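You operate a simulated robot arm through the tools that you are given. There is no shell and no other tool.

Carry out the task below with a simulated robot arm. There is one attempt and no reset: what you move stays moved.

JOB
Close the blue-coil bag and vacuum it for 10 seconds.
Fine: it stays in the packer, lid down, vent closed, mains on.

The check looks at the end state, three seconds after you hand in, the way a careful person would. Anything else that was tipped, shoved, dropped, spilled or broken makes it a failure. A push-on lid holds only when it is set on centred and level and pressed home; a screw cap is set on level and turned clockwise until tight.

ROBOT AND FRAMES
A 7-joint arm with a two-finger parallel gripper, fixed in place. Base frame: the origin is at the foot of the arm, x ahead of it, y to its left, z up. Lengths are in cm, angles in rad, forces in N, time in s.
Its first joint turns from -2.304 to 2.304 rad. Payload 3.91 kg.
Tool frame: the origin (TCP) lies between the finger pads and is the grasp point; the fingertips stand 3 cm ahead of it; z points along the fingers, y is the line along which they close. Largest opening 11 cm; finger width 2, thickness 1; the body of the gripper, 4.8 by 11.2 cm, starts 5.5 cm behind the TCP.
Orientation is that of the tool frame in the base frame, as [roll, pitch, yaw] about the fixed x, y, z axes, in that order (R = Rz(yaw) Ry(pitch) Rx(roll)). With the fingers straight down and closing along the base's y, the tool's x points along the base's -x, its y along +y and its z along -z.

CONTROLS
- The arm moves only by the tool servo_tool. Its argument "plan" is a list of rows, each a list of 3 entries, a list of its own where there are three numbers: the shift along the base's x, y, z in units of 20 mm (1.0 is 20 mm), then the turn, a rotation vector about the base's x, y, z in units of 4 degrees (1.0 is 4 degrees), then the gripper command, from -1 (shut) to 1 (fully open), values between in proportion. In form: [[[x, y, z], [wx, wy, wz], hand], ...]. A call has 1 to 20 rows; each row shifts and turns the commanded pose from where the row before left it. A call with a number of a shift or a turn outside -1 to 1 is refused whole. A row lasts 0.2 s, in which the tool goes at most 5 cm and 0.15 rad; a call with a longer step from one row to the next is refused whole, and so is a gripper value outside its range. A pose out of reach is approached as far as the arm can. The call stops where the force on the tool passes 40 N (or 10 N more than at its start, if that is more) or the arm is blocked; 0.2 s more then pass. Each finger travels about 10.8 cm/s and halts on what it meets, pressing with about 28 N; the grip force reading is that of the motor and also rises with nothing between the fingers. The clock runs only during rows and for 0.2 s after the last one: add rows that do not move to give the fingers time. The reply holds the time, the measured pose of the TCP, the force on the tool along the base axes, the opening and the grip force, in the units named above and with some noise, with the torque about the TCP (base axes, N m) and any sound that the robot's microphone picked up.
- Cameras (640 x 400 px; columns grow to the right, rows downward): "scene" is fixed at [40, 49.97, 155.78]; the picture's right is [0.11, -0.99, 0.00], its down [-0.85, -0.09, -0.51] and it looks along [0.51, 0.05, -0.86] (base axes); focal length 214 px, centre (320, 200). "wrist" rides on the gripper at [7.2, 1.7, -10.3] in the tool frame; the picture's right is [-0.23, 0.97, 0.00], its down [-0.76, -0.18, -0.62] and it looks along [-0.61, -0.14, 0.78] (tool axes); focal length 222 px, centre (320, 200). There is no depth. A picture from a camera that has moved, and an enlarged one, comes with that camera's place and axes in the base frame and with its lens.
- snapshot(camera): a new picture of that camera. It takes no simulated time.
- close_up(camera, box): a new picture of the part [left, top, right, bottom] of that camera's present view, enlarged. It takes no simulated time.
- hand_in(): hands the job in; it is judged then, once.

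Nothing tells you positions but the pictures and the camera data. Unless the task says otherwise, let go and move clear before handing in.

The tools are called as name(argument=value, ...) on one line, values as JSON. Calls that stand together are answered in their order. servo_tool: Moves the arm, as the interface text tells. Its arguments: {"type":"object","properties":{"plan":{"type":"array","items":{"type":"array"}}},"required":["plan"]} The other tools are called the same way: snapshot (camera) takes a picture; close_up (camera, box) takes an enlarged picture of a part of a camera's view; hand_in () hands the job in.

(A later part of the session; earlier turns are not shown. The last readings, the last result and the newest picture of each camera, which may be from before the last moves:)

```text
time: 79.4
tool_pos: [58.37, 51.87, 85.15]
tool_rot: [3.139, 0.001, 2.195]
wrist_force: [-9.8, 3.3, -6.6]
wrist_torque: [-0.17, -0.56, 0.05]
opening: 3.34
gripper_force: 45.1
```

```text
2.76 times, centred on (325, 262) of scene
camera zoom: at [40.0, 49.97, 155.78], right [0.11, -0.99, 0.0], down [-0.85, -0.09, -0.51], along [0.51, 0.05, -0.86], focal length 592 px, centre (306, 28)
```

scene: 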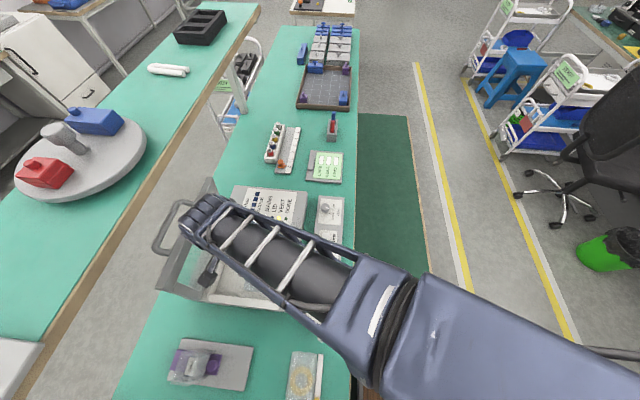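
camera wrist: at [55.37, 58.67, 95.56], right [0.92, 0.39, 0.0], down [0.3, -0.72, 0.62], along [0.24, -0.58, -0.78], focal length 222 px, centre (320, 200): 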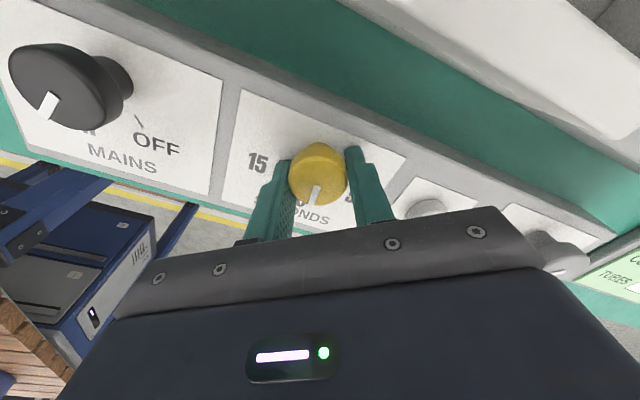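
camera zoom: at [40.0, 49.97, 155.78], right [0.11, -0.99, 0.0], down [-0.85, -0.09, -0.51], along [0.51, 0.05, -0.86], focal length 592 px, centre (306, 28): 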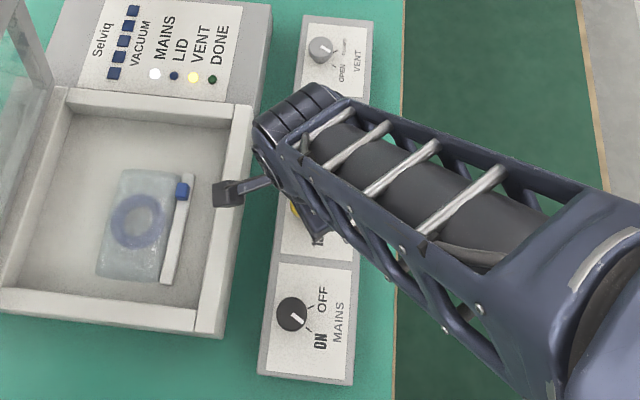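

It has turned about 54°. I'll release, rise and check the pointer.

servo_tool(plan=[[[0, 0, 0], [0, 0, 0], -0.2], [[0, 0, 0], [0, 0, 0], 0], [[0, 0, 0.5], [0, 0, 0], 0], [[0, 0, 1], [0, 0, 0], 0], [[0, 0, 1], [0, 0, 0], 0], [[0, 0, 1], [0, 0, 0], 0], [[0, 0, 1], [0, 0, 0], 0], [[0, 0, 1], [0, 0, 0], 0]])

close_up(camera="wrist", box=[200, 60, 440, 230])

snapshot(camera="scene")

```text
time: 81.2
tool_pos: [58.31, 51.82, 96.18]
tool_rot: [3.14, 0.002, 2.197]
wrist_force: [-0.6, 0.9, 0.1]
wrist_torque: [0.0, 0.0, -0.01]
opening: 5.49
gripper_force: 0.0
```

```text
2.35 times, centred on (320, 145) of wrist
camera zoom: at [55.36, 58.69, 106.54], right [0.92, 0.39, 0.0], down [0.3, -0.72, 0.62], along [0.24, -0.58, -0.78], focal length 523 px, centre (320, 329)
```

zoom: 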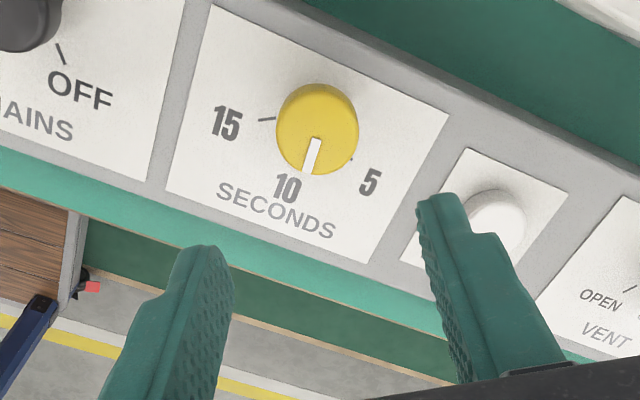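

```text
taken
```

scene: 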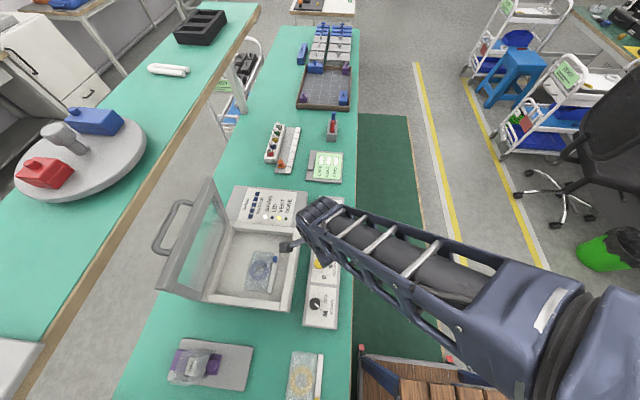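

The pointer now points straight at 10. Next is the vent knob at about (79.5, 51.8), which needs to turn counter-clockwise from OPEN to CLOSED. I'll move over it at this yaw.

servo_tool(plan=[[[0.9, 0, 0], [0, 0, 0], 0], [[0.9, 0, 0], [0, 0, 0], 0], [[0.9, 0, 0], [0, 0, 0], 0], [[0.9, 0, 0], [0, 0, 0], 0], [[0.9, 0, 0], [0, 0, 0], 0], [[0.9, 0, 0], [0, 0, 0], 0], [[0.9, 0, 0], [0, 0, 0], 0], [[0.9, 0, 0], [0, 0, 0], 0], [[0.9, 0, 0], [0, 0, 0], 0], [[0.9, 0, 0], [0, 0, 0], 0], [[0.9, 0, 0], [0, 0, 0], 0], [[0.6, 0, 0], [0, 0, 0], 0], [[0, 0, 0], [0, 0, 0], 0]])

snapshot(camera="wrist")

close_up(camera="wrist", box=[200, 60, 440, 230])

```text
time: 84.0
tool_pos: [79.28, 51.77, 96.24]
tool_rot: [-3.141, 0.001, 2.197]
wrist_force: [-0.5, 0.1, -0.8]
wrist_torque: [0.01, 0.01, 0.03]
opening: 5.51
gripper_force: 0.2
```

```text
taken
camera wrist: at [76.35, 58.58, 106.56], right [0.92, 0.39, 0.0], down [0.3, -0.72, 0.62], along [0.24, -0.58, -0.78], focal length 222 px, centre (320, 200)
```

wrist: 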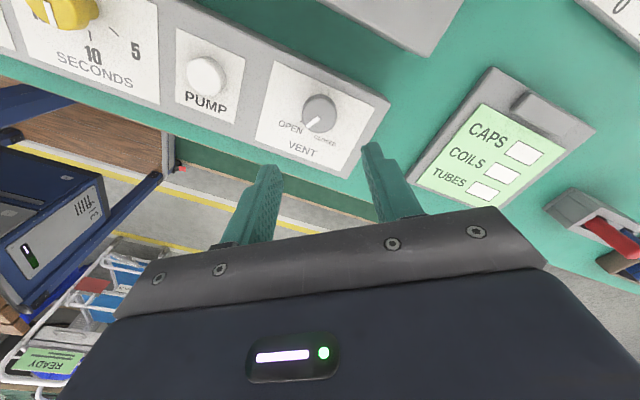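

```text
2.35 times, centred on (320, 145) of wrist
camera zoom: at [76.35, 58.58, 106.56], right [0.92, 0.39, 0.0], down [0.3, -0.72, 0.62], along [0.24, -0.58, -0.78], focal length 523 px, centre (320, 329)
```

zoom: 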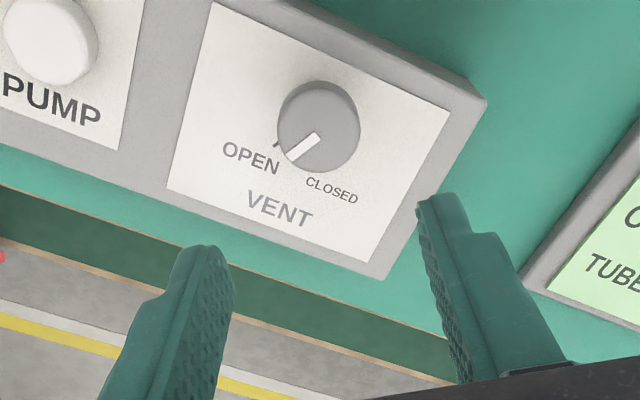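

The vent knob sits in view exactly where the timer knob did, so it is centred under the gripper. I'll lower around it and grip.

servo_tool(plan=[[[0.03, 0.03, -1], [0, 0, 0], 0], [[0, 0, -1], [0, 0, 0], 0], [[0, 0, -1], [0, 0, 0], 0], [[0, 0, -1], [0, 0, 0], 0], [[0, 0, -0.7], [0, 0, 0], 0], [[0, 0, -0.5], [0, 0, 0], 0], [[0, 0, -0.2], [0, 0, 0], 0], [[0, 0, 0], [0, 0, 0], 0]])

close_up(camera="wrist", box=[200, 60, 440, 230])

```text
time: 85.8
tool_pos: [79.41, 51.67, 85.4]
tool_rot: [3.141, 0.003, 2.197]
wrist_force: [0.3, 0.2, 0.1]
wrist_torque: [0.0, 0.02, -0.02]
opening: 5.52
gripper_force: 0.1
```

```text
2.35 times, centred on (320, 145) of wrist
camera zoom: at [76.45, 58.61, 95.77], right [0.92, 0.39, 0.0], down [0.3, -0.72, 0.62], along [0.24, -0.58, -0.78], focal length 523 px, centre (320, 329)
```

zoom: 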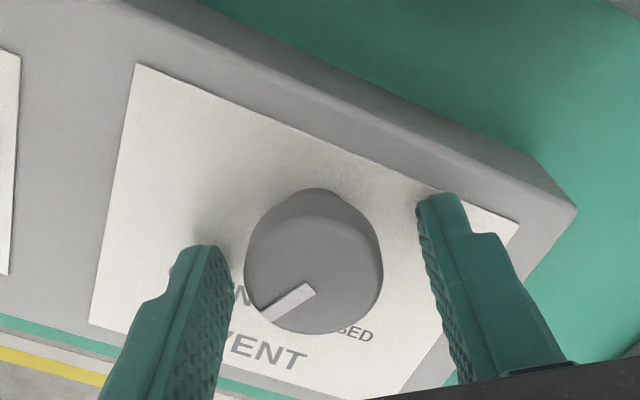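

servo_tool(plan=[[[0, 0, 0], [0, 0, 0], -0.2], [[0, 0, 0], [0, 0, 0], -0.5], [[0, 0, 0], [0, 0, 0], -1], [[0, 0, 0], [0, 0, 0], -1]])

```text
time: 86.8
tool_pos: [79.27, 51.67, 85.39]
tool_rot: [3.141, 0.002, 2.199]
wrist_force: [-6.1, -5.1, -0.1]
wrist_torque: [0.12, -0.08, 0.06]
opening: 3.36
gripper_force: 44.9
```

The knob is gripped with little side load. I'll turn it counter-clockwise in small groups of rows.

servo_tool(plan=[[[-0.03, -0.02, 0], [0, 0, 0], -1], [[0, 0, 0], [0, 0, 1], -1], [[0, 0, 0], [0, 0, 1], -1], [[0, 0, 0], [0, 0, 1], -1]])

servo_tool(plan=[[[0, 0, 0], [0, 0, 1], -1], [[0, 0, 0], [0, 0, 1], -1], [[0, 0, 0], [0, 0, 1], -1]])

close_up(camera="wrist", box=[200, 60, 440, 230])

close_up(camera="scene", box=[230, 180, 360, 260])

```text
time: 87.8
tool_pos: [79.46, 51.82, 85.34]
tool_rot: [3.14, 0.001, 2.409]
wrist_force: [8.2, 6.4, 1.7]
wrist_torque: [0.08, 0.08, -0.04]
opening: 3.37
gripper_force: 45.0
```

```text
time: 88.6
tool_pos: [79.33, 51.87, 85.43]
tool_rot: [3.136, 0.003, 2.579]
wrist_force: [10.0, 8.0, -9.6]
wrist_torque: [0.34, 0.18, -0.07]
opening: 3.39
gripper_force: 45.0
stopped in row 3: the force on the tool passed its limit at 42 N (the readings are from after the stop); the commanded pose is now the measured one
```

```text
2.35 times, centred on (320, 145) of wrist
camera zoom: at [74.18, 57.14, 95.77], right [0.71, 0.7, 0.01], down [0.55, -0.56, 0.62], along [0.44, -0.44, -0.78], focal length 523 px, centre (320, 329)
```

zoom: 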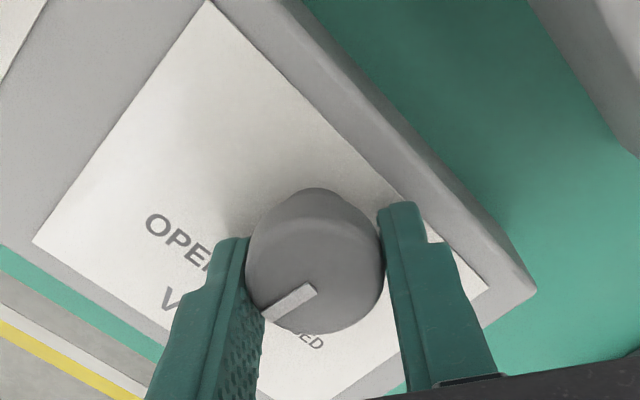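

```text
4.92 times, centred on (295, 220) of scene
camera zoom: at [40.0, 49.97, 155.78], right [0.11, -0.99, 0.0], down [-0.85, -0.09, -0.51], along [0.51, 0.05, -0.86], focal length 1056 px, centre (443, 102)
```

zoom: 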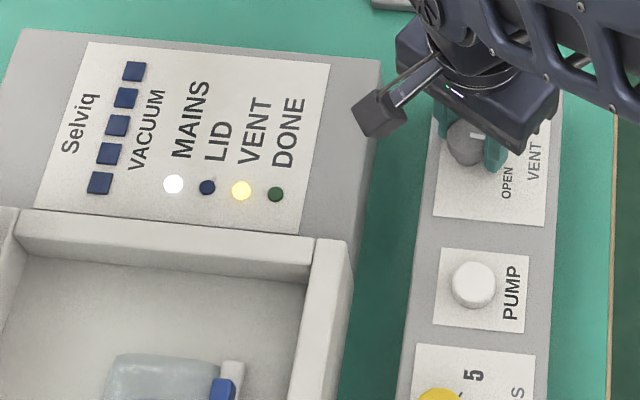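

It has turned about 22° so far, and a side load tripped the limit. I'll trim the centring and continue.

servo_tool(plan=[[[0.05, 0.04, -0.03], [0, 0, 0], -1], [[0, 0, 0], [0, 0, 0], -1]])

servo_tool(plan=[[[0, 0, 0], [0, 0, 1], -1], [[0, 0, 0], [0, 0, 1], -1]])

servo_tool(plan=[[[0, 0, 0], [0, 0, 1], -1], [[0, 0, 0], [0, 0, 1], -1]])

close_up(camera="wrist", box=[200, 60, 440, 230])

close_up(camera="scene", box=[230, 180, 360, 260])

```text
time: 89.2
tool_pos: [79.47, 51.81, 85.4]
tool_rot: [3.14, 0.001, 2.577]
wrist_force: [-0.8, -1.6, -5.2]
wrist_torque: [-0.65, -0.14, 0.02]
opening: 3.41
gripper_force: 44.7
```

```text
time: 89.8
tool_pos: [79.59, 51.89, 85.42]
tool_rot: [3.136, 0.001, 2.719]
wrist_force: [-2.8, 0.6, -6.0]
wrist_torque: [-0.65, -0.58, 0.01]
opening: 3.37
gripper_force: 45.4
```

```text
time: 90.4
tool_pos: [79.59, 52.08, 85.41]
tool_rot: [3.137, 0.002, 2.857]
wrist_force: [3.2, 9.0, -9.0]
wrist_torque: [-0.17, 0.68, -0.02]
opening: 3.37
gripper_force: 44.7
```

```text
2.35 times, centred on (320, 145) of wrist
camera zoom: at [72.99, 55.61, 95.78], right [0.49, 0.87, 0.01], down [0.68, -0.39, 0.62], along [0.55, -0.3, -0.78], focal length 523 px, centre (320, 329)
```

zoom: 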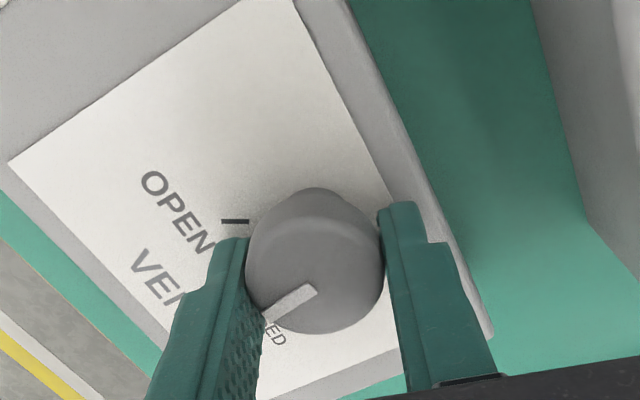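

```text
4.92 times, centred on (295, 220) of scene
camera zoom: at [40.0, 49.97, 155.78], right [0.11, -0.99, 0.0], down [-0.85, -0.09, -0.51], along [0.51, 0.05, -0.86], focal length 1056 px, centre (443, 102)
```

zoom: 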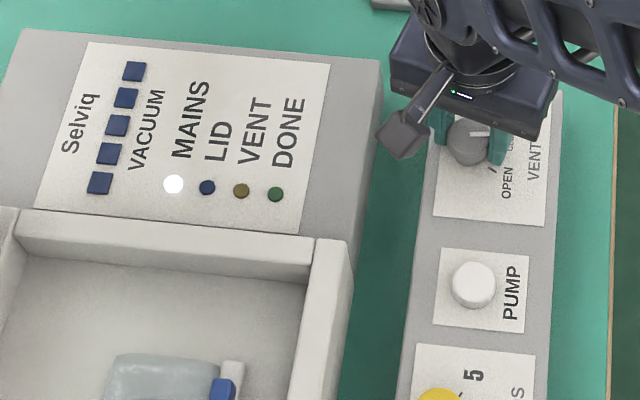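

The VENT lamp has gone out at about 38° of turn. I'll continue to the CLOSED mark.

servo_tool(plan=[[[0.02, 0.04, -0.03], [0, 0, 0], -1], [[0, 0, 0], [0, 0, 1], -1], [[0, 0, 0], [0, 0, 1], -1]])

servo_tool(plan=[[[0, 0, 0], [0, 0, 1], -1], [[0, 0, 0], [0, 0, 1], -1]])

close_up(camera="wrist", box=[200, 60, 440, 230])

```text
time: 91.2
tool_pos: [79.58, 52.18, 85.41]
tool_rot: [3.136, 0.003, 2.999]
wrist_force: [4.5, 10.2, 4.4]
wrist_torque: [-0.36, 0.34, -0.06]
opening: 3.4
gripper_force: 44.7
```

```text
time: 91.8
tool_pos: [79.64, 52.17, 85.46]
tool_rot: [3.135, 0.006, 3.139]
wrist_force: [18.3, 27.2, 2.9]
wrist_torque: [0.03, 0.22, -0.15]
opening: 3.38
gripper_force: 45.2
```

```text
2.35 times, centred on (320, 145) of wrist
camera zoom: at [72.25, 53.8, 95.76], right [0.23, 0.97, 0.01], down [0.76, -0.18, 0.63], along [0.61, -0.14, -0.78], focal length 523 px, centre (320, 329)
```

zoom: 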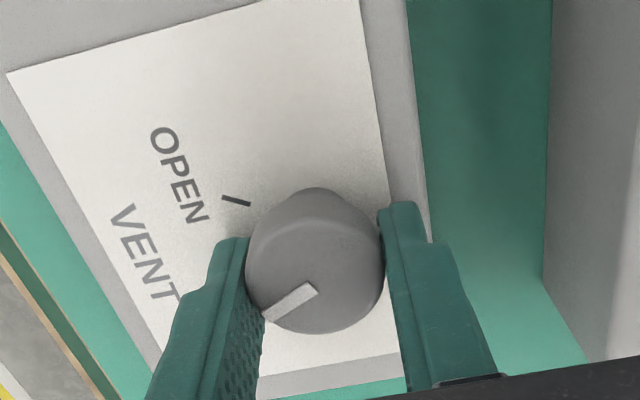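

The pointer is at about 25°, close to the CLOSED mark. I'll ease the side load, nudge a couple more degrees, then release and inspect.

servo_tool(plan=[[[0.08, 0.12, 0], [0, 0, 0], -1], [[0, 0, 0], [0, 0, 0.6], -1], [[0, 0, 0], [0, 0, 0], -0.2], [[0, 0, 0], [0, 0, 0], 0], [[0, 0, 0], [0, 0, 0], 0], [[0, 0, 0.5], [0, 0, 0], 0], [[0, 0, 1], [0, 0, 0], 0], [[0, 0, 1], [0, 0, 0], 0], [[0, 0, 1], [0, 0, 0], 0], [[0, 0, 1], [0, 0, 0], 0], [[0, 0, 1], [0, 0, 0], 0]])

snapshot(camera="wrist")

close_up(camera="wrist", box=[200, 60, 440, 230])

close_up(camera="scene", box=[230, 180, 360, 260])

```text
time: 94.2
tool_pos: [79.82, 52.21, 96.23]
tool_rot: [3.139, 0.001, -3.104]
wrist_force: [0.5, 0.5, -0.3]
wrist_torque: [0.02, -0.02, 0.02]
opening: 5.52
gripper_force: 0.0
```

```text
taken
camera wrist: at [72.5, 53.57, 106.68], right [0.19, 0.98, 0.0], down [0.77, -0.15, 0.62], along [0.61, -0.12, -0.78], focal length 222 px, centre (320, 200)
```

wrist: 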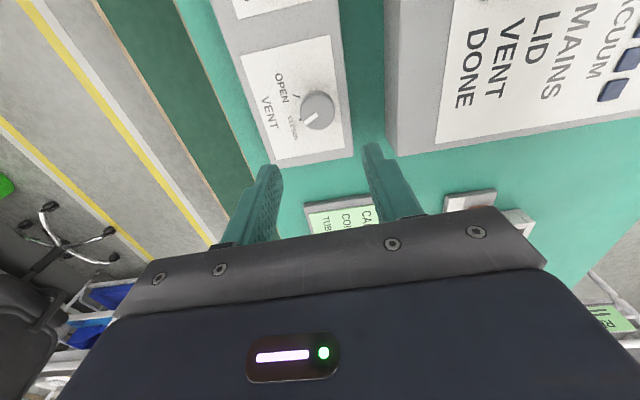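

```text
2.35 times, centred on (320, 145) of wrist
camera zoom: at [72.5, 53.57, 106.68], right [0.19, 0.98, 0.0], down [0.77, -0.15, 0.62], along [0.61, -0.12, -0.78], focal length 523 px, centre (320, 329)
```

zoom: 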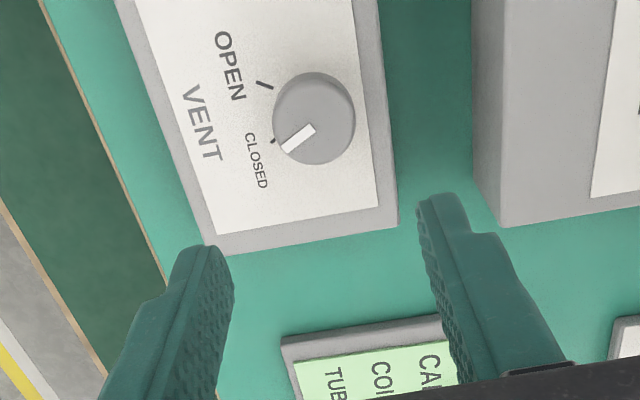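

```text
4.92 times, centred on (295, 220) of scene
camera zoom: at [40.0, 49.97, 155.78], right [0.11, -0.99, 0.0], down [-0.85, -0.09, -0.51], along [0.51, 0.05, -0.86], focal length 1056 px, centre (443, 102)
```

zoom: 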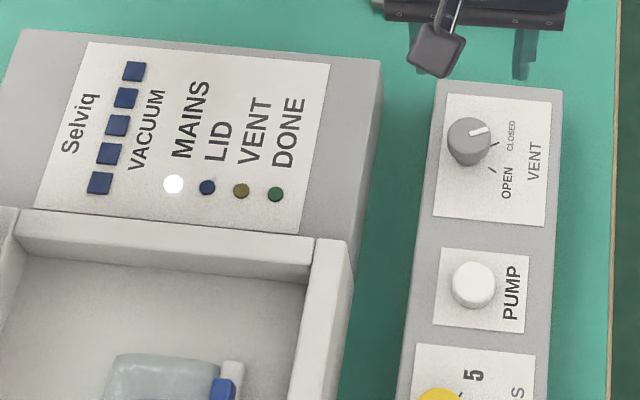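

The vent is closed and its lamp is off. Now I need a good view of the lid, so I'll rise and turn the wrist camera to look toward +y.

servo_tool(plan=[[[-1, 0, 1], [0, 0, 1], 0], [[-1, 0, 1], [0, 0, 1], 0], [[-1, 0, 1], [0, 0, 1], 0], [[-1, 0.2, 1], [0, 0, 1], -0.5], [[-1, 0.2, 1], [0, 0, 1], -1], [[-1, 0.3, 1], [0, 0, 1], -1], [[-1, 0.4, 1], [0, 0, 1], -1], [[-1, 0.4, 1], [0, 0, 1], -1], [[-1, 0.4, 1], [0, 0, 1], -1], [[-1, 0.4, 1], [0, 0, 1], -1], [[-1, 0.4, 1], [0, 0, 1], -1], [[-1, 0.4, 1], [0, 0, 1], -1], [[0, 0.4, 1], [0, 0, 1], -1], [[0, 0.4, 1], [0, 0, 1], -1], [[0, 0.4, 1], [0, 0, 1], -1], [[0, 0.4, 1], [0, 0, 1], -1], [[0, 0.4, 1], [0, 0, 1], -1], [[0, 0.4, 1], [0, 0, 1], -1]])

snapshot(camera="wrist")

snapshot(camera="scene")

```text
time: 98.0
tool_pos: [55.73, 63.27, 132.38]
tool_rot: [3.137, 0.002, -1.847]
wrist_force: [0.3, 0.5, -0.3]
wrist_torque: [-0.07, 0.02, -0.01]
opening: 0.0
gripper_force: 28.2
```

```text
taken
camera wrist: at [52.15, 56.7, 142.83], right [-0.88, 0.48, 0.0], down [0.38, 0.68, 0.62], along [0.3, 0.55, -0.78], focal length 222 px, centre (320, 200)
```

wrist: 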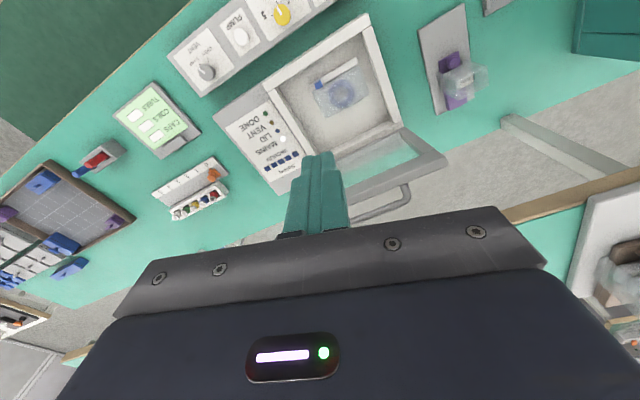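

```text
taken
```

scene: 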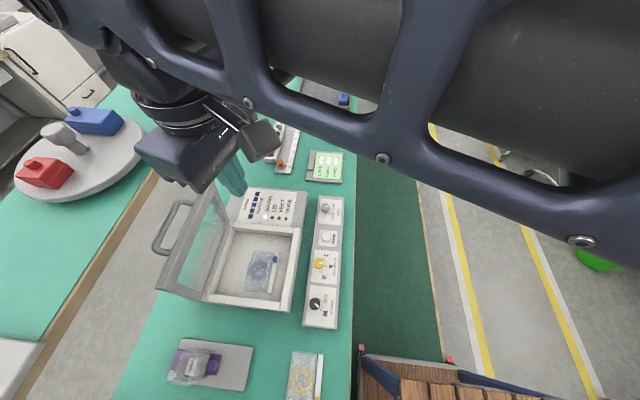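

close_up(camera="wrist", box=[230, 60, 470, 230])

close_up(camera="scene", box=[140, 170, 310, 320])

```text
2.35 times, centred on (350, 145) of wrist
camera zoom: at [52.15, 56.7, 142.83], right [-0.88, 0.48, 0.0], down [0.38, 0.68, 0.62], along [0.3, 0.55, -0.78], focal length 523 px, centre (249, 329)
```

zoom: 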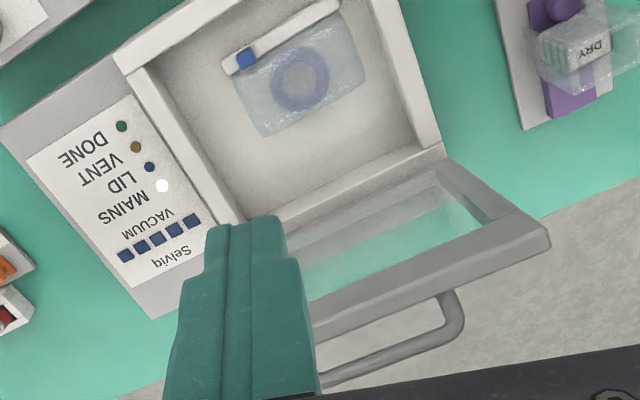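

```text
2.67 times, centred on (225, 245) of scene
camera zoom: at [40.0, 49.97, 155.78], right [0.11, -0.99, 0.0], down [-0.85, -0.09, -0.51], along [0.51, 0.05, -0.86], focal length 572 px, centre (573, 80)
```

zoom: 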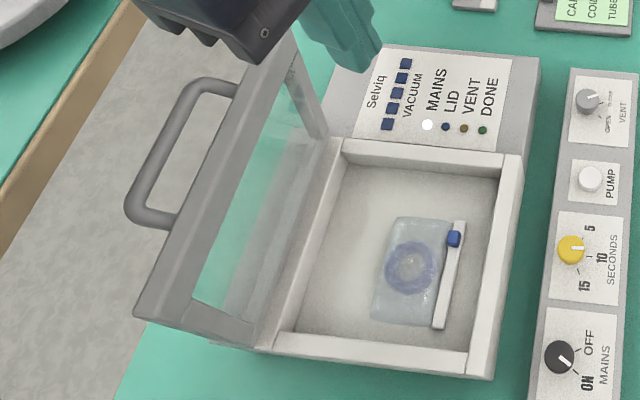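

The lid's outer top corner triangulates to about (43, 81.2, 112.4). It leans about 10° toward closing from a hinge near (y 85.8, z 87). I'll go round to the -x side for a profile view before pushing it.

servo_tool(plan=[[[-0.73, 0.3, 0], [0, 0, -0.97], -1], [[-0.73, 0.3, 0], [0, 0, -0.97], -1], [[-0.73, 0.3, 0], [0, 0, -0.97], -1], [[-0.73, 0.3, 0], [0, 0, -0.97], -1], [[-0.73, 0.3, 0], [0, 0, -0.97], -1], [[-0.73, 0.3, 0], [0, 0, -0.97], -1], [[-0.73, 0.3, 0], [0, 0, -0.97], -1], [[-0.73, 0.3, 0], [0, 0, -0.97], -1], [[-0.73, 0.3, 0], [0, 0, -0.97], -1], [[-0.73, 0.3, 0], [0, 0, -0.97], -1], [[-0.73, 0.3, 0], [0, 0, -0.97], -1], [[-0.73, 0.3, 0], [0, 0, -0.97], -1], [[-0.73, 0.3, 0], [0, 0, -0.97], -1], [[-0.73, 0.3, 0], [0, 0, -0.97], -1], [[-0.73, 0.3, 0], [0, 0, -0.97], -1], [[-0.73, 0.3, 0], [0, 0, -0.97], -1], [[-0.73, 0.3, 0], [0, 0, -0.97], -1], [[-0.73, 0.3, 0], [0, 0, -0.97], -1], [[-0.73, 0.3, 0], [0, 0, -0.97], -1]])

servo_tool(plan=[[[0, 0, -0.8], [0, -1, 0], -1], [[0, 0, -0.8], [0, -1, 0], -1], [[0, 0, -0.8], [0, -1, 0], -1], [[0, 0, -0.8], [0, -1, 0], -1], [[0, 0, -0.8], [0, -1, 0], -1], [[0, 0, -0.8], [0, -1, 0], -1], [[0, 0, -0.8], [0, -1, 0], -1], [[0, 0, -0.8], [0, -1, 0], -1], [[0, 0, -0.8], [0, -1, 0], -1], [[0, 0, -0.8], [0, -1, 0], -1]])

snapshot(camera="wrist")

```text
time: 102.0
tool_pos: [28.02, 74.9, 132.55]
tool_rot: [3.138, 0.004, -3.134]
wrist_force: [0.0, -0.7, -0.1]
wrist_torque: [0.0, -0.01, 0.01]
opening: 0.0
gripper_force: 28.2
```

```text
time: 104.2
tool_pos: [28.12, 74.59, 116.36]
tool_rot: [-3.14, 0.703, -3.131]
wrist_force: [0.7, -0.8, 0.5]
wrist_torque: [0.01, 0.01, -0.01]
opening: 0.0
gripper_force: 28.5
```

```text
taken
camera wrist: at [15.87, 76.15, 119.69], right [0.17, 0.98, 0.15], down [0.18, -0.17, 0.97], along [0.97, -0.13, -0.2], focal length 222 px, centre (320, 200)
```

wrist: 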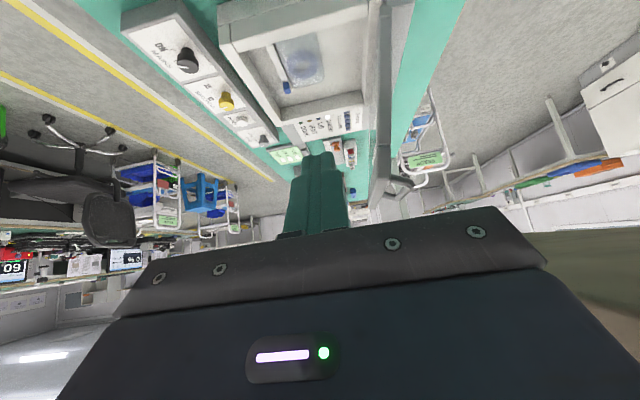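

close_up(camera="wrist", box=[320, 0, 480, 220])

```text
1.82 times, centred on (400, 110) of wrist
camera zoom: at [15.87, 76.15, 119.69], right [0.17, 0.98, 0.15], down [0.18, -0.17, 0.97], along [0.97, -0.13, -0.2], focal length 404 px, centre (174, 364)
```

zoom: 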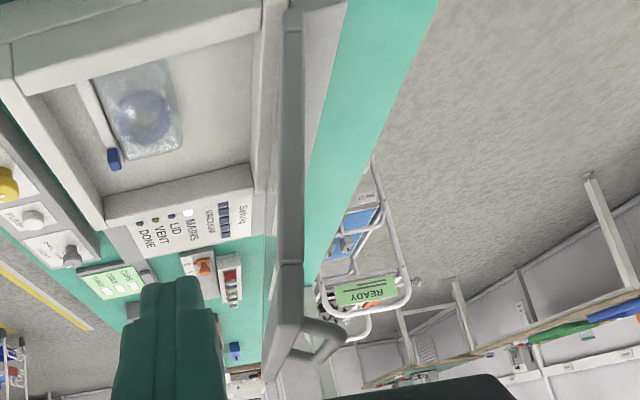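

close_up(camera="wrist", box=[365, 130, 425, 205])

close_up(camera="wrist", box=[355, 0, 425, 80])

```text
5.33 times, centred on (395, 168) of wrist
camera zoom: at [15.87, 76.15, 119.69], right [0.17, 0.98, 0.15], down [0.18, -0.17, 0.97], along [0.97, -0.13, -0.2], focal length 1185 px, centre (-80, 373)
```

zoom: 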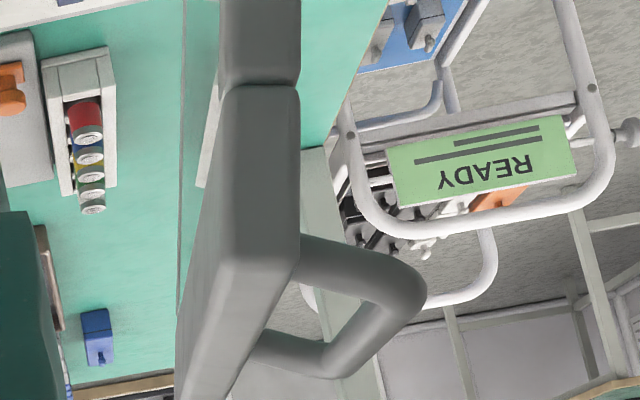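

```text
5.00 times, centred on (390, 40) of wrist
camera zoom: at [15.87, 76.15, 119.69], right [0.17, 0.98, 0.15], down [0.18, -0.17, 0.97], along [0.97, -0.13, -0.2], focal length 1111 px, centre (-30, 1000)
```

zoom: 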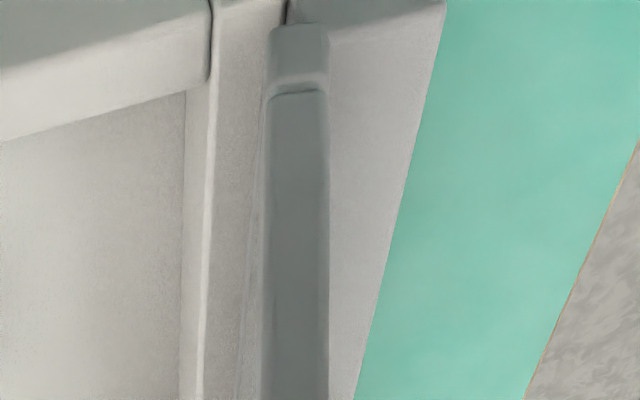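

The profile is clear: the lid's outer face is at y ≈ 81.5 at its top edge (z 113.2), leaning 11.7° inward. The handle sticks out about 3 cm on the outer face from x ≈ 50 onward. I'll place the closed fingers behind the lid's -x corner at x ≈ 45.3 and push it closed along its arc.

servo_tool(plan=[[[0, 0, 0.3], [0, 1, 0], -1], [[0, 0, 0.3], [0, 1, 0], -1], [[0, 0, 0.3], [0, 1, 0], -1], [[0, 0, 0.3], [0, 1, 0], -1], [[0, 0, 0.3], [0, 1, 0], -1], [[0, 0, 0.3], [0, 1, 0], -1], [[0, 0, 0.3], [0, 1, 0], -1], [[0, 0, 0.3], [0, 1, 0], -1], [[0, 0, 0.3], [0, 1, 0], -1], [[0, 0, 0.3], [0, 1, 0], -1]])

servo_tool(plan=[[[0.6, 0.495, 0.1], [0, 0, 0], -1], [[0.95, 0.495, 0], [0, 0, 0], -1], [[0.95, 0.495, 0], [0, 0, 0], -1], [[0.95, 0.495, 0], [0, 0, 0], -1], [[0.95, 0.495, 0], [0, 0, 0], -1], [[0.95, 0.495, 0], [0, 0, 0], -1], [[0.95, 0.495, 0], [0, 0, 0], -1], [[0.95, 0.495, 0], [0, 0, 0], -1], [[0.95, 0.495, 0], [0, 0, 0], -1], [[0.4, 0, 0], [0, 0, 0], -1], [[0, 0, 0], [0, 0, 0], -1]])

snapshot(camera="wrist")

snapshot(camera="scene")

```text
time: 106.4
tool_pos: [27.96, 74.84, 122.24]
tool_rot: [3.14, 0.002, -3.134]
wrist_force: [0.1, -0.4, -0.4]
wrist_torque: [-0.06, -0.03, -0.01]
opening: 0.0
gripper_force: 28.5
```

```text
time: 108.0
tool_pos: [40.45, 81.68, 122.59]
tool_rot: [-3.14, -0.002, -3.131]
wrist_force: [-4.1, -18.3, 1.5]
wrist_torque: [0.46, -0.15, -0.15]
opening: 0.02
gripper_force: 28.6
stopped in row 8: the force on the tool passed its limit at 58 N (the readings are from after the stop); the commanded pose is now the measured one
```

```text
taken
camera wrist: at [33.26, 83.2, 132.95], right [0.22, 0.98, 0.0], down [0.76, -0.17, 0.62], along [0.61, -0.14, -0.78], focal length 222 px, centre (320, 200)
```

wrist: 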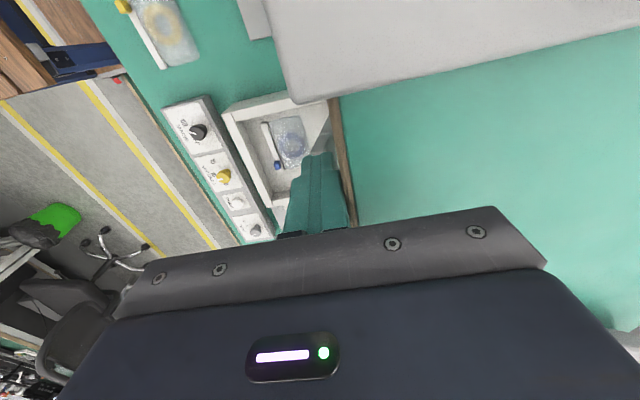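

```text
taken
```

scene: 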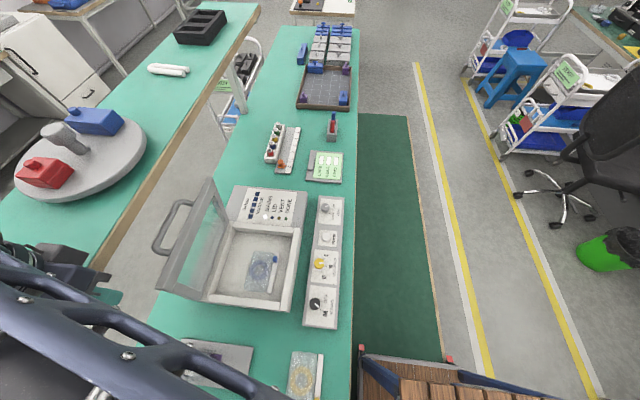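

The hand bumped something at the +y side, apparently a tall grey object whose corner is near (35, 82, 125). I'll back straight off along the way I came and look at what it is.

servo_tool(plan=[[[-0.3, -0.6, 0], [0, 0, 0], -1], [[-0.3, -0.9, 0], [0, 0, 0], -1], [[0, -1, 0.5], [0, 0, 0], -1], [[0, -1, 1], [0, 0, 0], -1], [[0, -1, 1], [0, 0, 0], -1], [[0, -1, 1], [0, 0, 0], -1], [[0, -1, 1], [0, 0, 0], -1]])

snapshot(camera="wrist")

snapshot(camera="scene")

```text
time: 109.6
tool_pos: [39.25, 68.8, 131.46]
tool_rot: [-3.137, -0.003, -3.13]
wrist_force: [0.5, 0.0, -0.3]
wrist_torque: [-0.02, -0.04, -0.01]
opening: 0.01
gripper_force: 27.2
```

```text
taken
camera wrist: at [31.99, 70.32, 141.92], right [0.22, 0.98, 0.0], down [0.76, -0.17, 0.62], along [0.61, -0.14, -0.78], focal length 222 px, centre (320, 200)
```

wrist: 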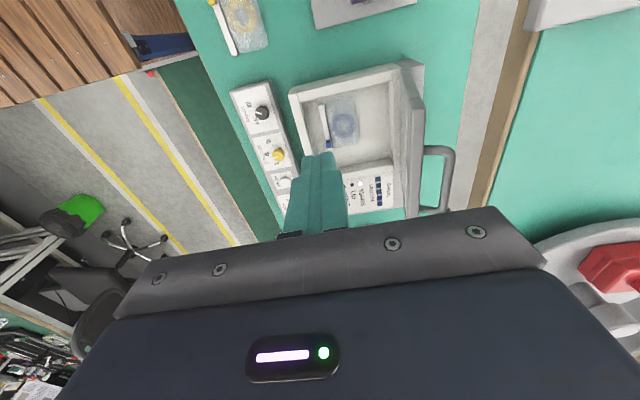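

```text
taken
```

scene: 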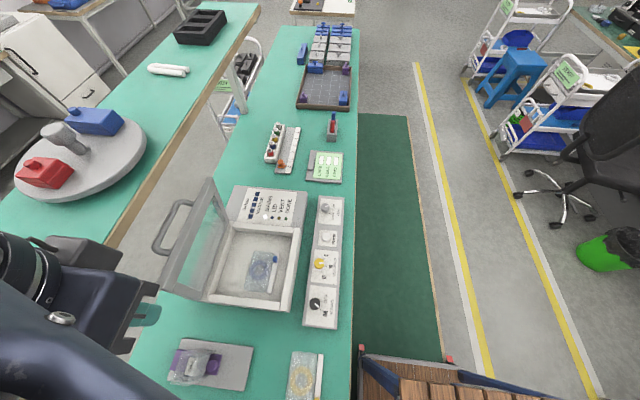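

The raised second bench overhangs the area behind the lid, with its red object at roughly (58, 93, 127). I need to know exactly where its edge is before working near the handle.

close_up(camera="scene", box=[0, 100, 240, 350])

close_up(camera="wrist", box=[380, 0, 640, 230])

```text
1.60 times, centred on (120, 225) of scene
camera zoom: at [40.0, 49.97, 155.78], right [0.11, -0.99, 0.0], down [-0.85, -0.09, -0.51], along [0.51, 0.05, -0.86], focal length 343 px, centre (640, 160)
```

zoom: 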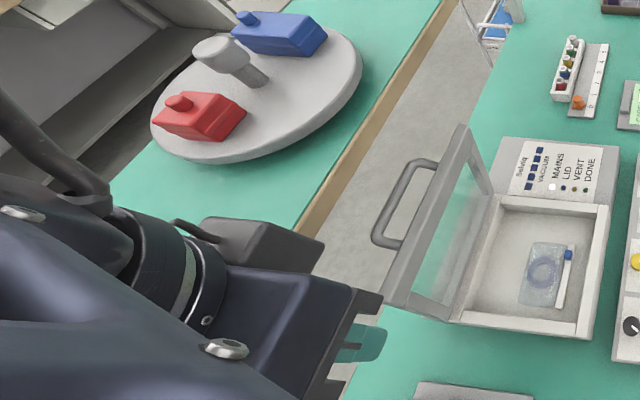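

```text
1.74 times, centred on (510, 115) of wrist
camera zoom: at [31.99, 70.32, 141.92], right [0.22, 0.98, 0.0], down [0.76, -0.17, 0.62], along [0.61, -0.14, -0.78], focal length 386 px, centre (-10, 348)
```

zoom: 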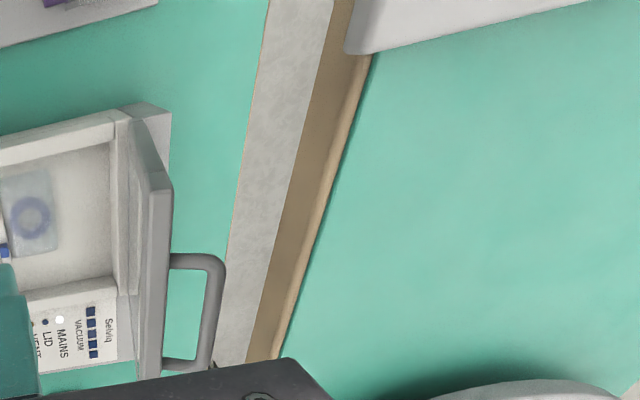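

The raised bench's front edge is at about y 87, z 120, and a grey plate overhangs its corner near (35, 82, 125.7). I'll check that whatever I bumped there is undisturbed.

servo_tool(plan=[[[-1, -0.2, 0.7], [0, 0, 1], -1], [[-1, -0.2, 0.7], [0, 0, 1], -1], [[-1, -0.2, 0.7], [0, 0, 1], -1], [[-1, -0.2, 0.7], [0, 0, 1], -1], [[-1, -0.2, 0.7], [0, 0, 1], -1], [[-1, -0.2, 0.7], [0, 0, 1], -1], [[-1, -0.2, 0.7], [0, 0, 1], -1], [[-1, -0.2, 0.7], [0, 0, 1], -1], [[-1, -0.2, 0.7], [0, 0, 1], -1], [[-1, -0.2, 0.7], [0, 0, 1], -1]])

snapshot(camera="wrist")

snapshot(camera="scene")

```text
time: 111.8
tool_pos: [19.33, 64.87, 145.43]
tool_rot: [-3.139, -0.002, -2.433]
wrist_force: [0.4, 0.1, 0.1]
wrist_torque: [-0.02, 0.03, 0.0]
opening: 0.03
gripper_force: 28.0
```

```text
taken
camera wrist: at [12.81, 61.41, 155.88], right [-0.46, 0.89, 0.0], down [0.69, 0.36, 0.62], along [0.55, 0.28, -0.78], focal length 222 px, centre (320, 200)
```

wrist: 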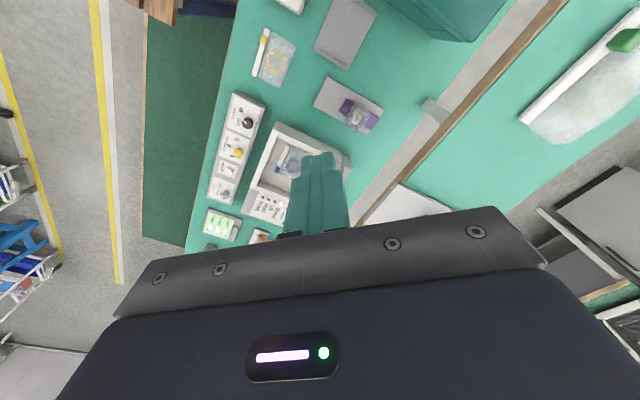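

```text
taken
```

scene: 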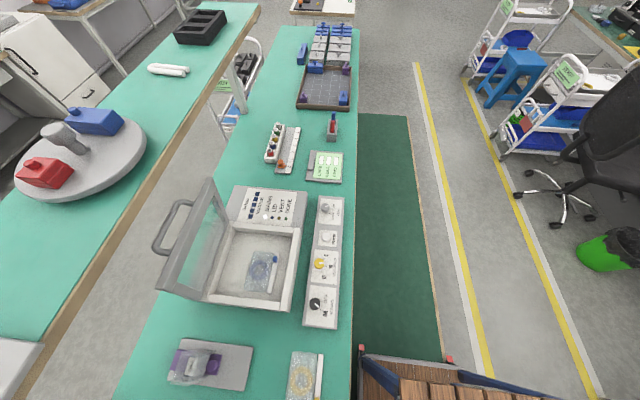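

servo_tool(plan=[[[-0.5, 0.6, 0.5], [0, 0, 0.5], -1], [[-0.5, 0.6, 0.5], [0, 0, 0.5], -1], [[-0.5, 0.6, 0.5], [0, 0, 0.5], -1], [[-0.5, 0.6, 0.5], [0, 0, 0.5], -1], [[-0.5, 0.6, 0.5], [0, 0, 0.5], -1], [[-0.5, 0.6, 0.5], [0, 0, 0.5], -1]])

snapshot(camera="wrist")

close_up(camera="wrist", box=[320, 60, 640, 240])

```text
time: 113.2
tool_pos: [13.65, 70.06, 151.63]
tool_rot: [3.141, 0.005, -2.233]
wrist_force: [2.1, 0.5, -0.9]
wrist_torque: [-0.05, 0.2, -0.02]
opening: 0.0
gripper_force: 28.3
out of reach, approached as far as the arm can: row 6
```

```text
taken
camera wrist: at [7.91, 65.19, 162.0], right [-0.63, 0.78, 0.0], down [0.61, 0.49, 0.63], along [0.49, 0.4, -0.78], focal length 222 px, centre (320, 200)
```

wrist: 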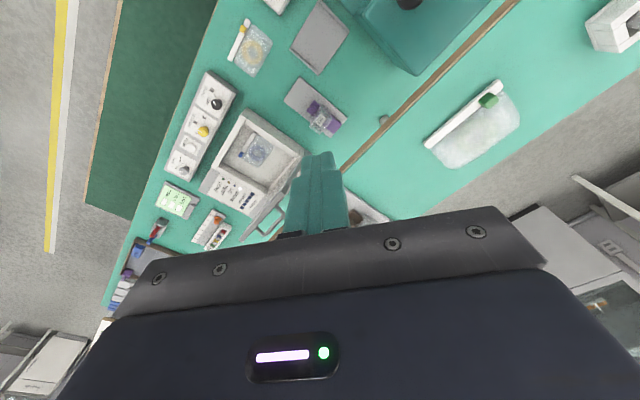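

```text
2.00 times, centred on (480, 150) of wrist
camera zoom: at [7.91, 65.19, 162.0], right [-0.63, 0.78, 0.0], down [0.61, 0.49, 0.63], along [0.49, 0.4, -0.78], focal length 444 px, centre (0, 300)
```

zoom: 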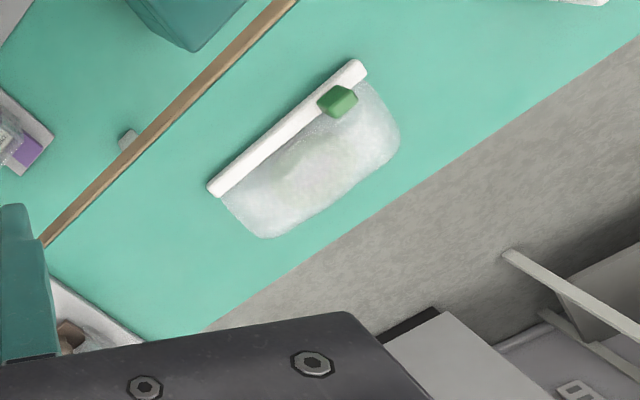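

servo_tool(plan=[[[0.6, 0.3, -0.3], [0, 0, 0], -1], [[0.7, 0.3, -0.3], [0, 0, 0], -1], [[0.7, 0.3, -0.3], [0, 0, 0], -1], [[0.7, 0.3, -0.3], [0, 0, 0], -1], [[0.7, 0.3, -0.3], [0, 0, 0], -1], [[0.7, 0.3, -0.3], [0, 0, 0], -1], [[0.7, 0.3, -0.3], [0, 0, 0], -1], [[0.7, 0.3, 0], [0, 0, 0], -1]])

snapshot(camera="wrist")

close_up(camera="wrist", box=[320, 40, 560, 230])

```text
time: 115.0
tool_pos: [23.63, 73.88, 147.35]
tool_rot: [-3.141, 0.001, -2.225]
wrist_force: [0.4, -0.2, 0.3]
wrist_torque: [0.01, -0.02, 0.01]
opening: 0.01
gripper_force: 27.9
out of reach, approached as far as the arm can: row 8
```

```text
taken
camera wrist: at [17.9, 69.05, 157.75], right [-0.64, 0.77, 0.0], down [0.6, 0.5, 0.62], along [0.48, 0.4, -0.78], focal length 222 px, centre (320, 200)
```

wrist: 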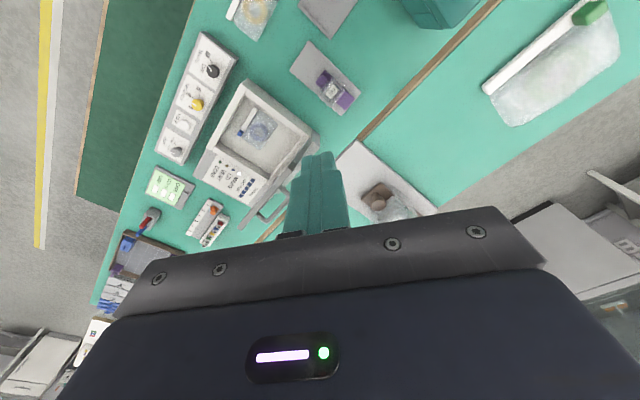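

```text
2.11 times, centred on (440, 135) of wrist
camera zoom: at [17.9, 69.05, 157.75], right [-0.64, 0.77, 0.0], down [0.6, 0.5, 0.62], along [0.48, 0.4, -0.78], focal length 468 px, centre (67, 337)
```

zoom: 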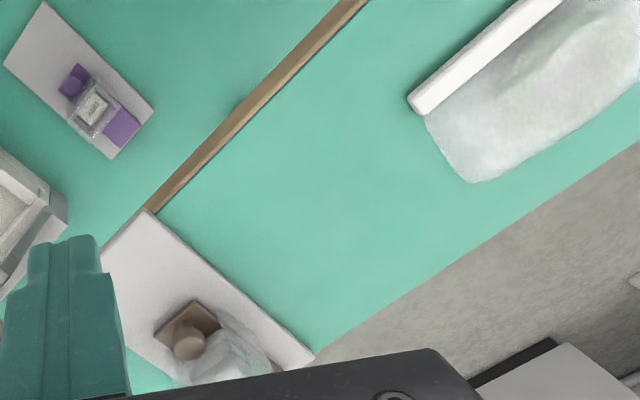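

The plate and the brown item on it are in place. What my fingers touched was the front edge of the raised bench, at y ≈ 83, z ≈ 120–125, which blocks coming straight down behind the lid. Instead I'll tilt the tool about 40° outward, straddle the lid's free edge at x ≈ 46, left of the handle, and draw it over.

servo_tool(plan=[[[0.86, -0.38, -0.7], [0, 0, -1], -1], [[0.86, -0.38, -0.7], [0, 0, -1], -1], [[0.86, -0.38, -0.7], [0, 0, -1], -1], [[0.86, -0.38, -0.7], [0, 0, -1], -1], [[0.86, -0.38, -0.7], [0, 0, -1], -1], [[0.86, -0.38, -0.7], [0, 0, -1], -1], [[0.86, -0.38, -0.7], [0, 0, -1], -1], [[0.86, -0.38, -0.7], [0, 0, -1], -1], [[0.86, -0.38, -0.7], [0, 0, -1], -1], [[0.86, -0.38, -0.7], [0, 0, -1], -1], [[0.86, -0.38, -0.7], [0, 0, -1], -1], [[0.86, -0.38, -0.7], [0, 0, -1], -1], [[0.86, -0.38, -0.7], [0, 0, -1], -1]])

servo_tool(plan=[[[0, 0, 0], [1, 0, 0], -0.09], [[0, 0, 0], [1, 0, 0], -0.09], [[0, 0, 0], [1, 0, 0], -0.09], [[0, 0, 0], [1, 0, 0], -0.09], [[0, 0, 0], [1, 0, 0], -0.09], [[0, 0, 0], [1, 0, 0], -0.09], [[0, 0, 0], [1, 0, 0], -0.09], [[0, 0, 0], [1, 0, 0], -0.09], [[0, 0, 0], [1, 0, 0], -0.09], [[0, 0, 0], [1, 0, 0], -0.09]])

snapshot(camera="wrist")

snapshot(camera="scene")

```text
time: 117.8
tool_pos: [46.05, 64.03, 129.01]
tool_rot: [-3.139, -0.002, -3.134]
wrist_force: [-1.7, -0.1, 0.9]
wrist_torque: [-0.03, -0.03, 0.02]
opening: 0.0
gripper_force: 27.5
```

```text
time: 120.0
tool_pos: [46.06, 64.09, 129.1]
tool_rot: [2.445, 0.002, -3.133]
wrist_force: [-0.9, -0.7, 0.1]
wrist_torque: [-0.01, -0.03, 0.0]
opening: 5.0
gripper_force: 0.1
```

```text
taken
camera wrist: at [38.82, 58.55, 138.13], right [0.22, 0.75, 0.63], down [0.76, -0.53, 0.37], along [0.61, 0.4, -0.69], focal length 222 px, centre (320, 200)
```

wrist: 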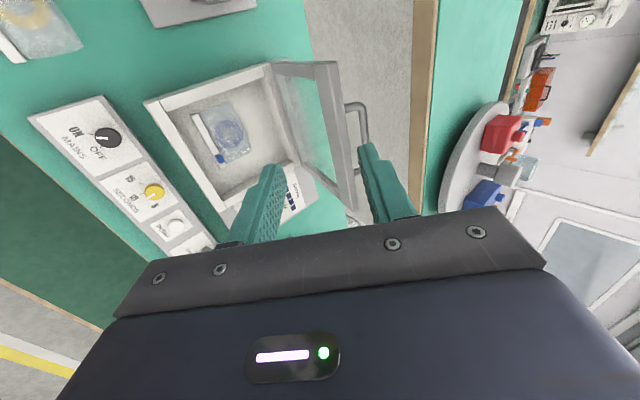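

```text
taken
```

scene: 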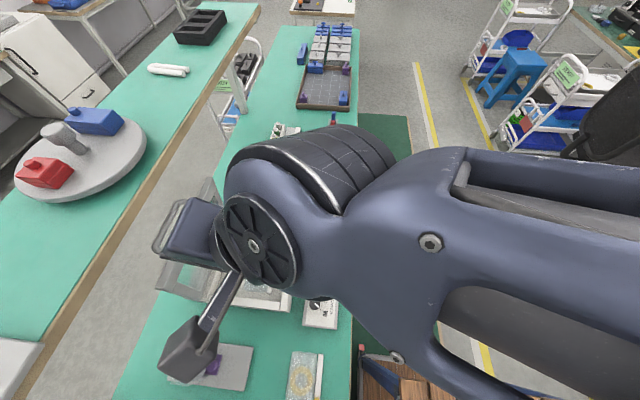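

My predicted lid corner lands exactly on the lid in this view, which confirms the geometry. I'll move the tilted, partly open gripper to just above and in front of the lid's edge.

servo_tool(plan=[[[0, 0.7, -0.66], [0, 0, 0], -0.09], [[0, 0.7, -0.66], [0, 0, 0], -0.09], [[0, 0.7, -0.66], [0, 0, 0], -0.09], [[0, 0.7, -0.66], [0, 0, 0], -0.09], [[0, 0.7, -0.66], [0, 0, 0], -0.09], [[0, 0.7, -0.66], [0, 0, 0], -0.09], [[0, 0.7, -0.66], [0, 0, 0], -0.09], [[0, 0.7, -0.66], [0, 0, 0], -0.09], [[0, 0, 0], [0, 0, 0], -0.09]])

snapshot(camera="wrist")

close_up(camera="wrist", box=[220, 0, 460, 230])

snapshot(camera="scene")

```text
time: 122.0
tool_pos: [45.94, 75.05, 118.45]
tool_rot: [2.444, 0.005, -3.134]
wrist_force: [0.6, -0.4, 0.7]
wrist_torque: [-0.02, 0.02, 0.0]
opening: 5.01
gripper_force: 0.1
```

```text
taken
camera wrist: at [38.69, 69.69, 127.51], right [0.22, 0.75, 0.63], down [0.76, -0.53, 0.37], along [0.61, 0.4, -0.69], focal length 222 px, centre (320, 200)
```

wrist: 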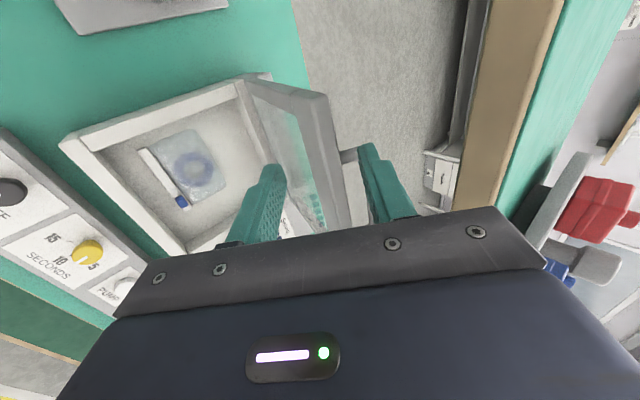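

```text
1.74 times, centred on (340, 115) of wrist
camera zoom: at [38.69, 69.69, 127.51], right [0.22, 0.75, 0.63], down [0.76, -0.53, 0.37], along [0.61, 0.4, -0.69], focal length 386 px, centre (285, 348)
```

zoom: 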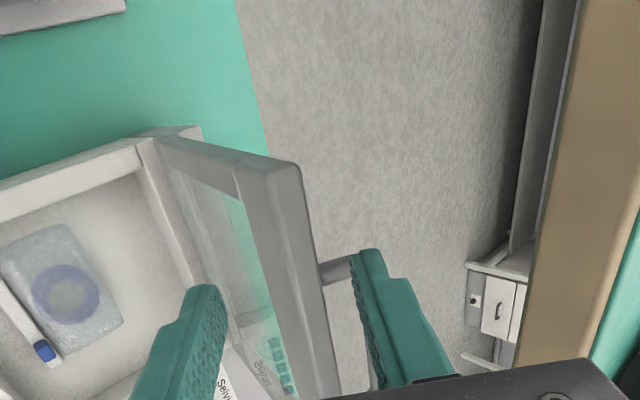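

```text
taken
```

scene: 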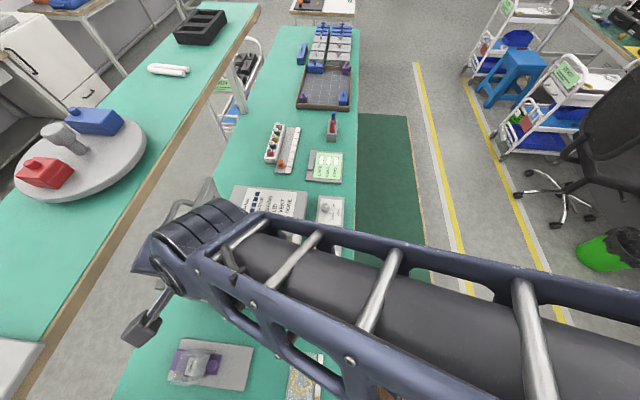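

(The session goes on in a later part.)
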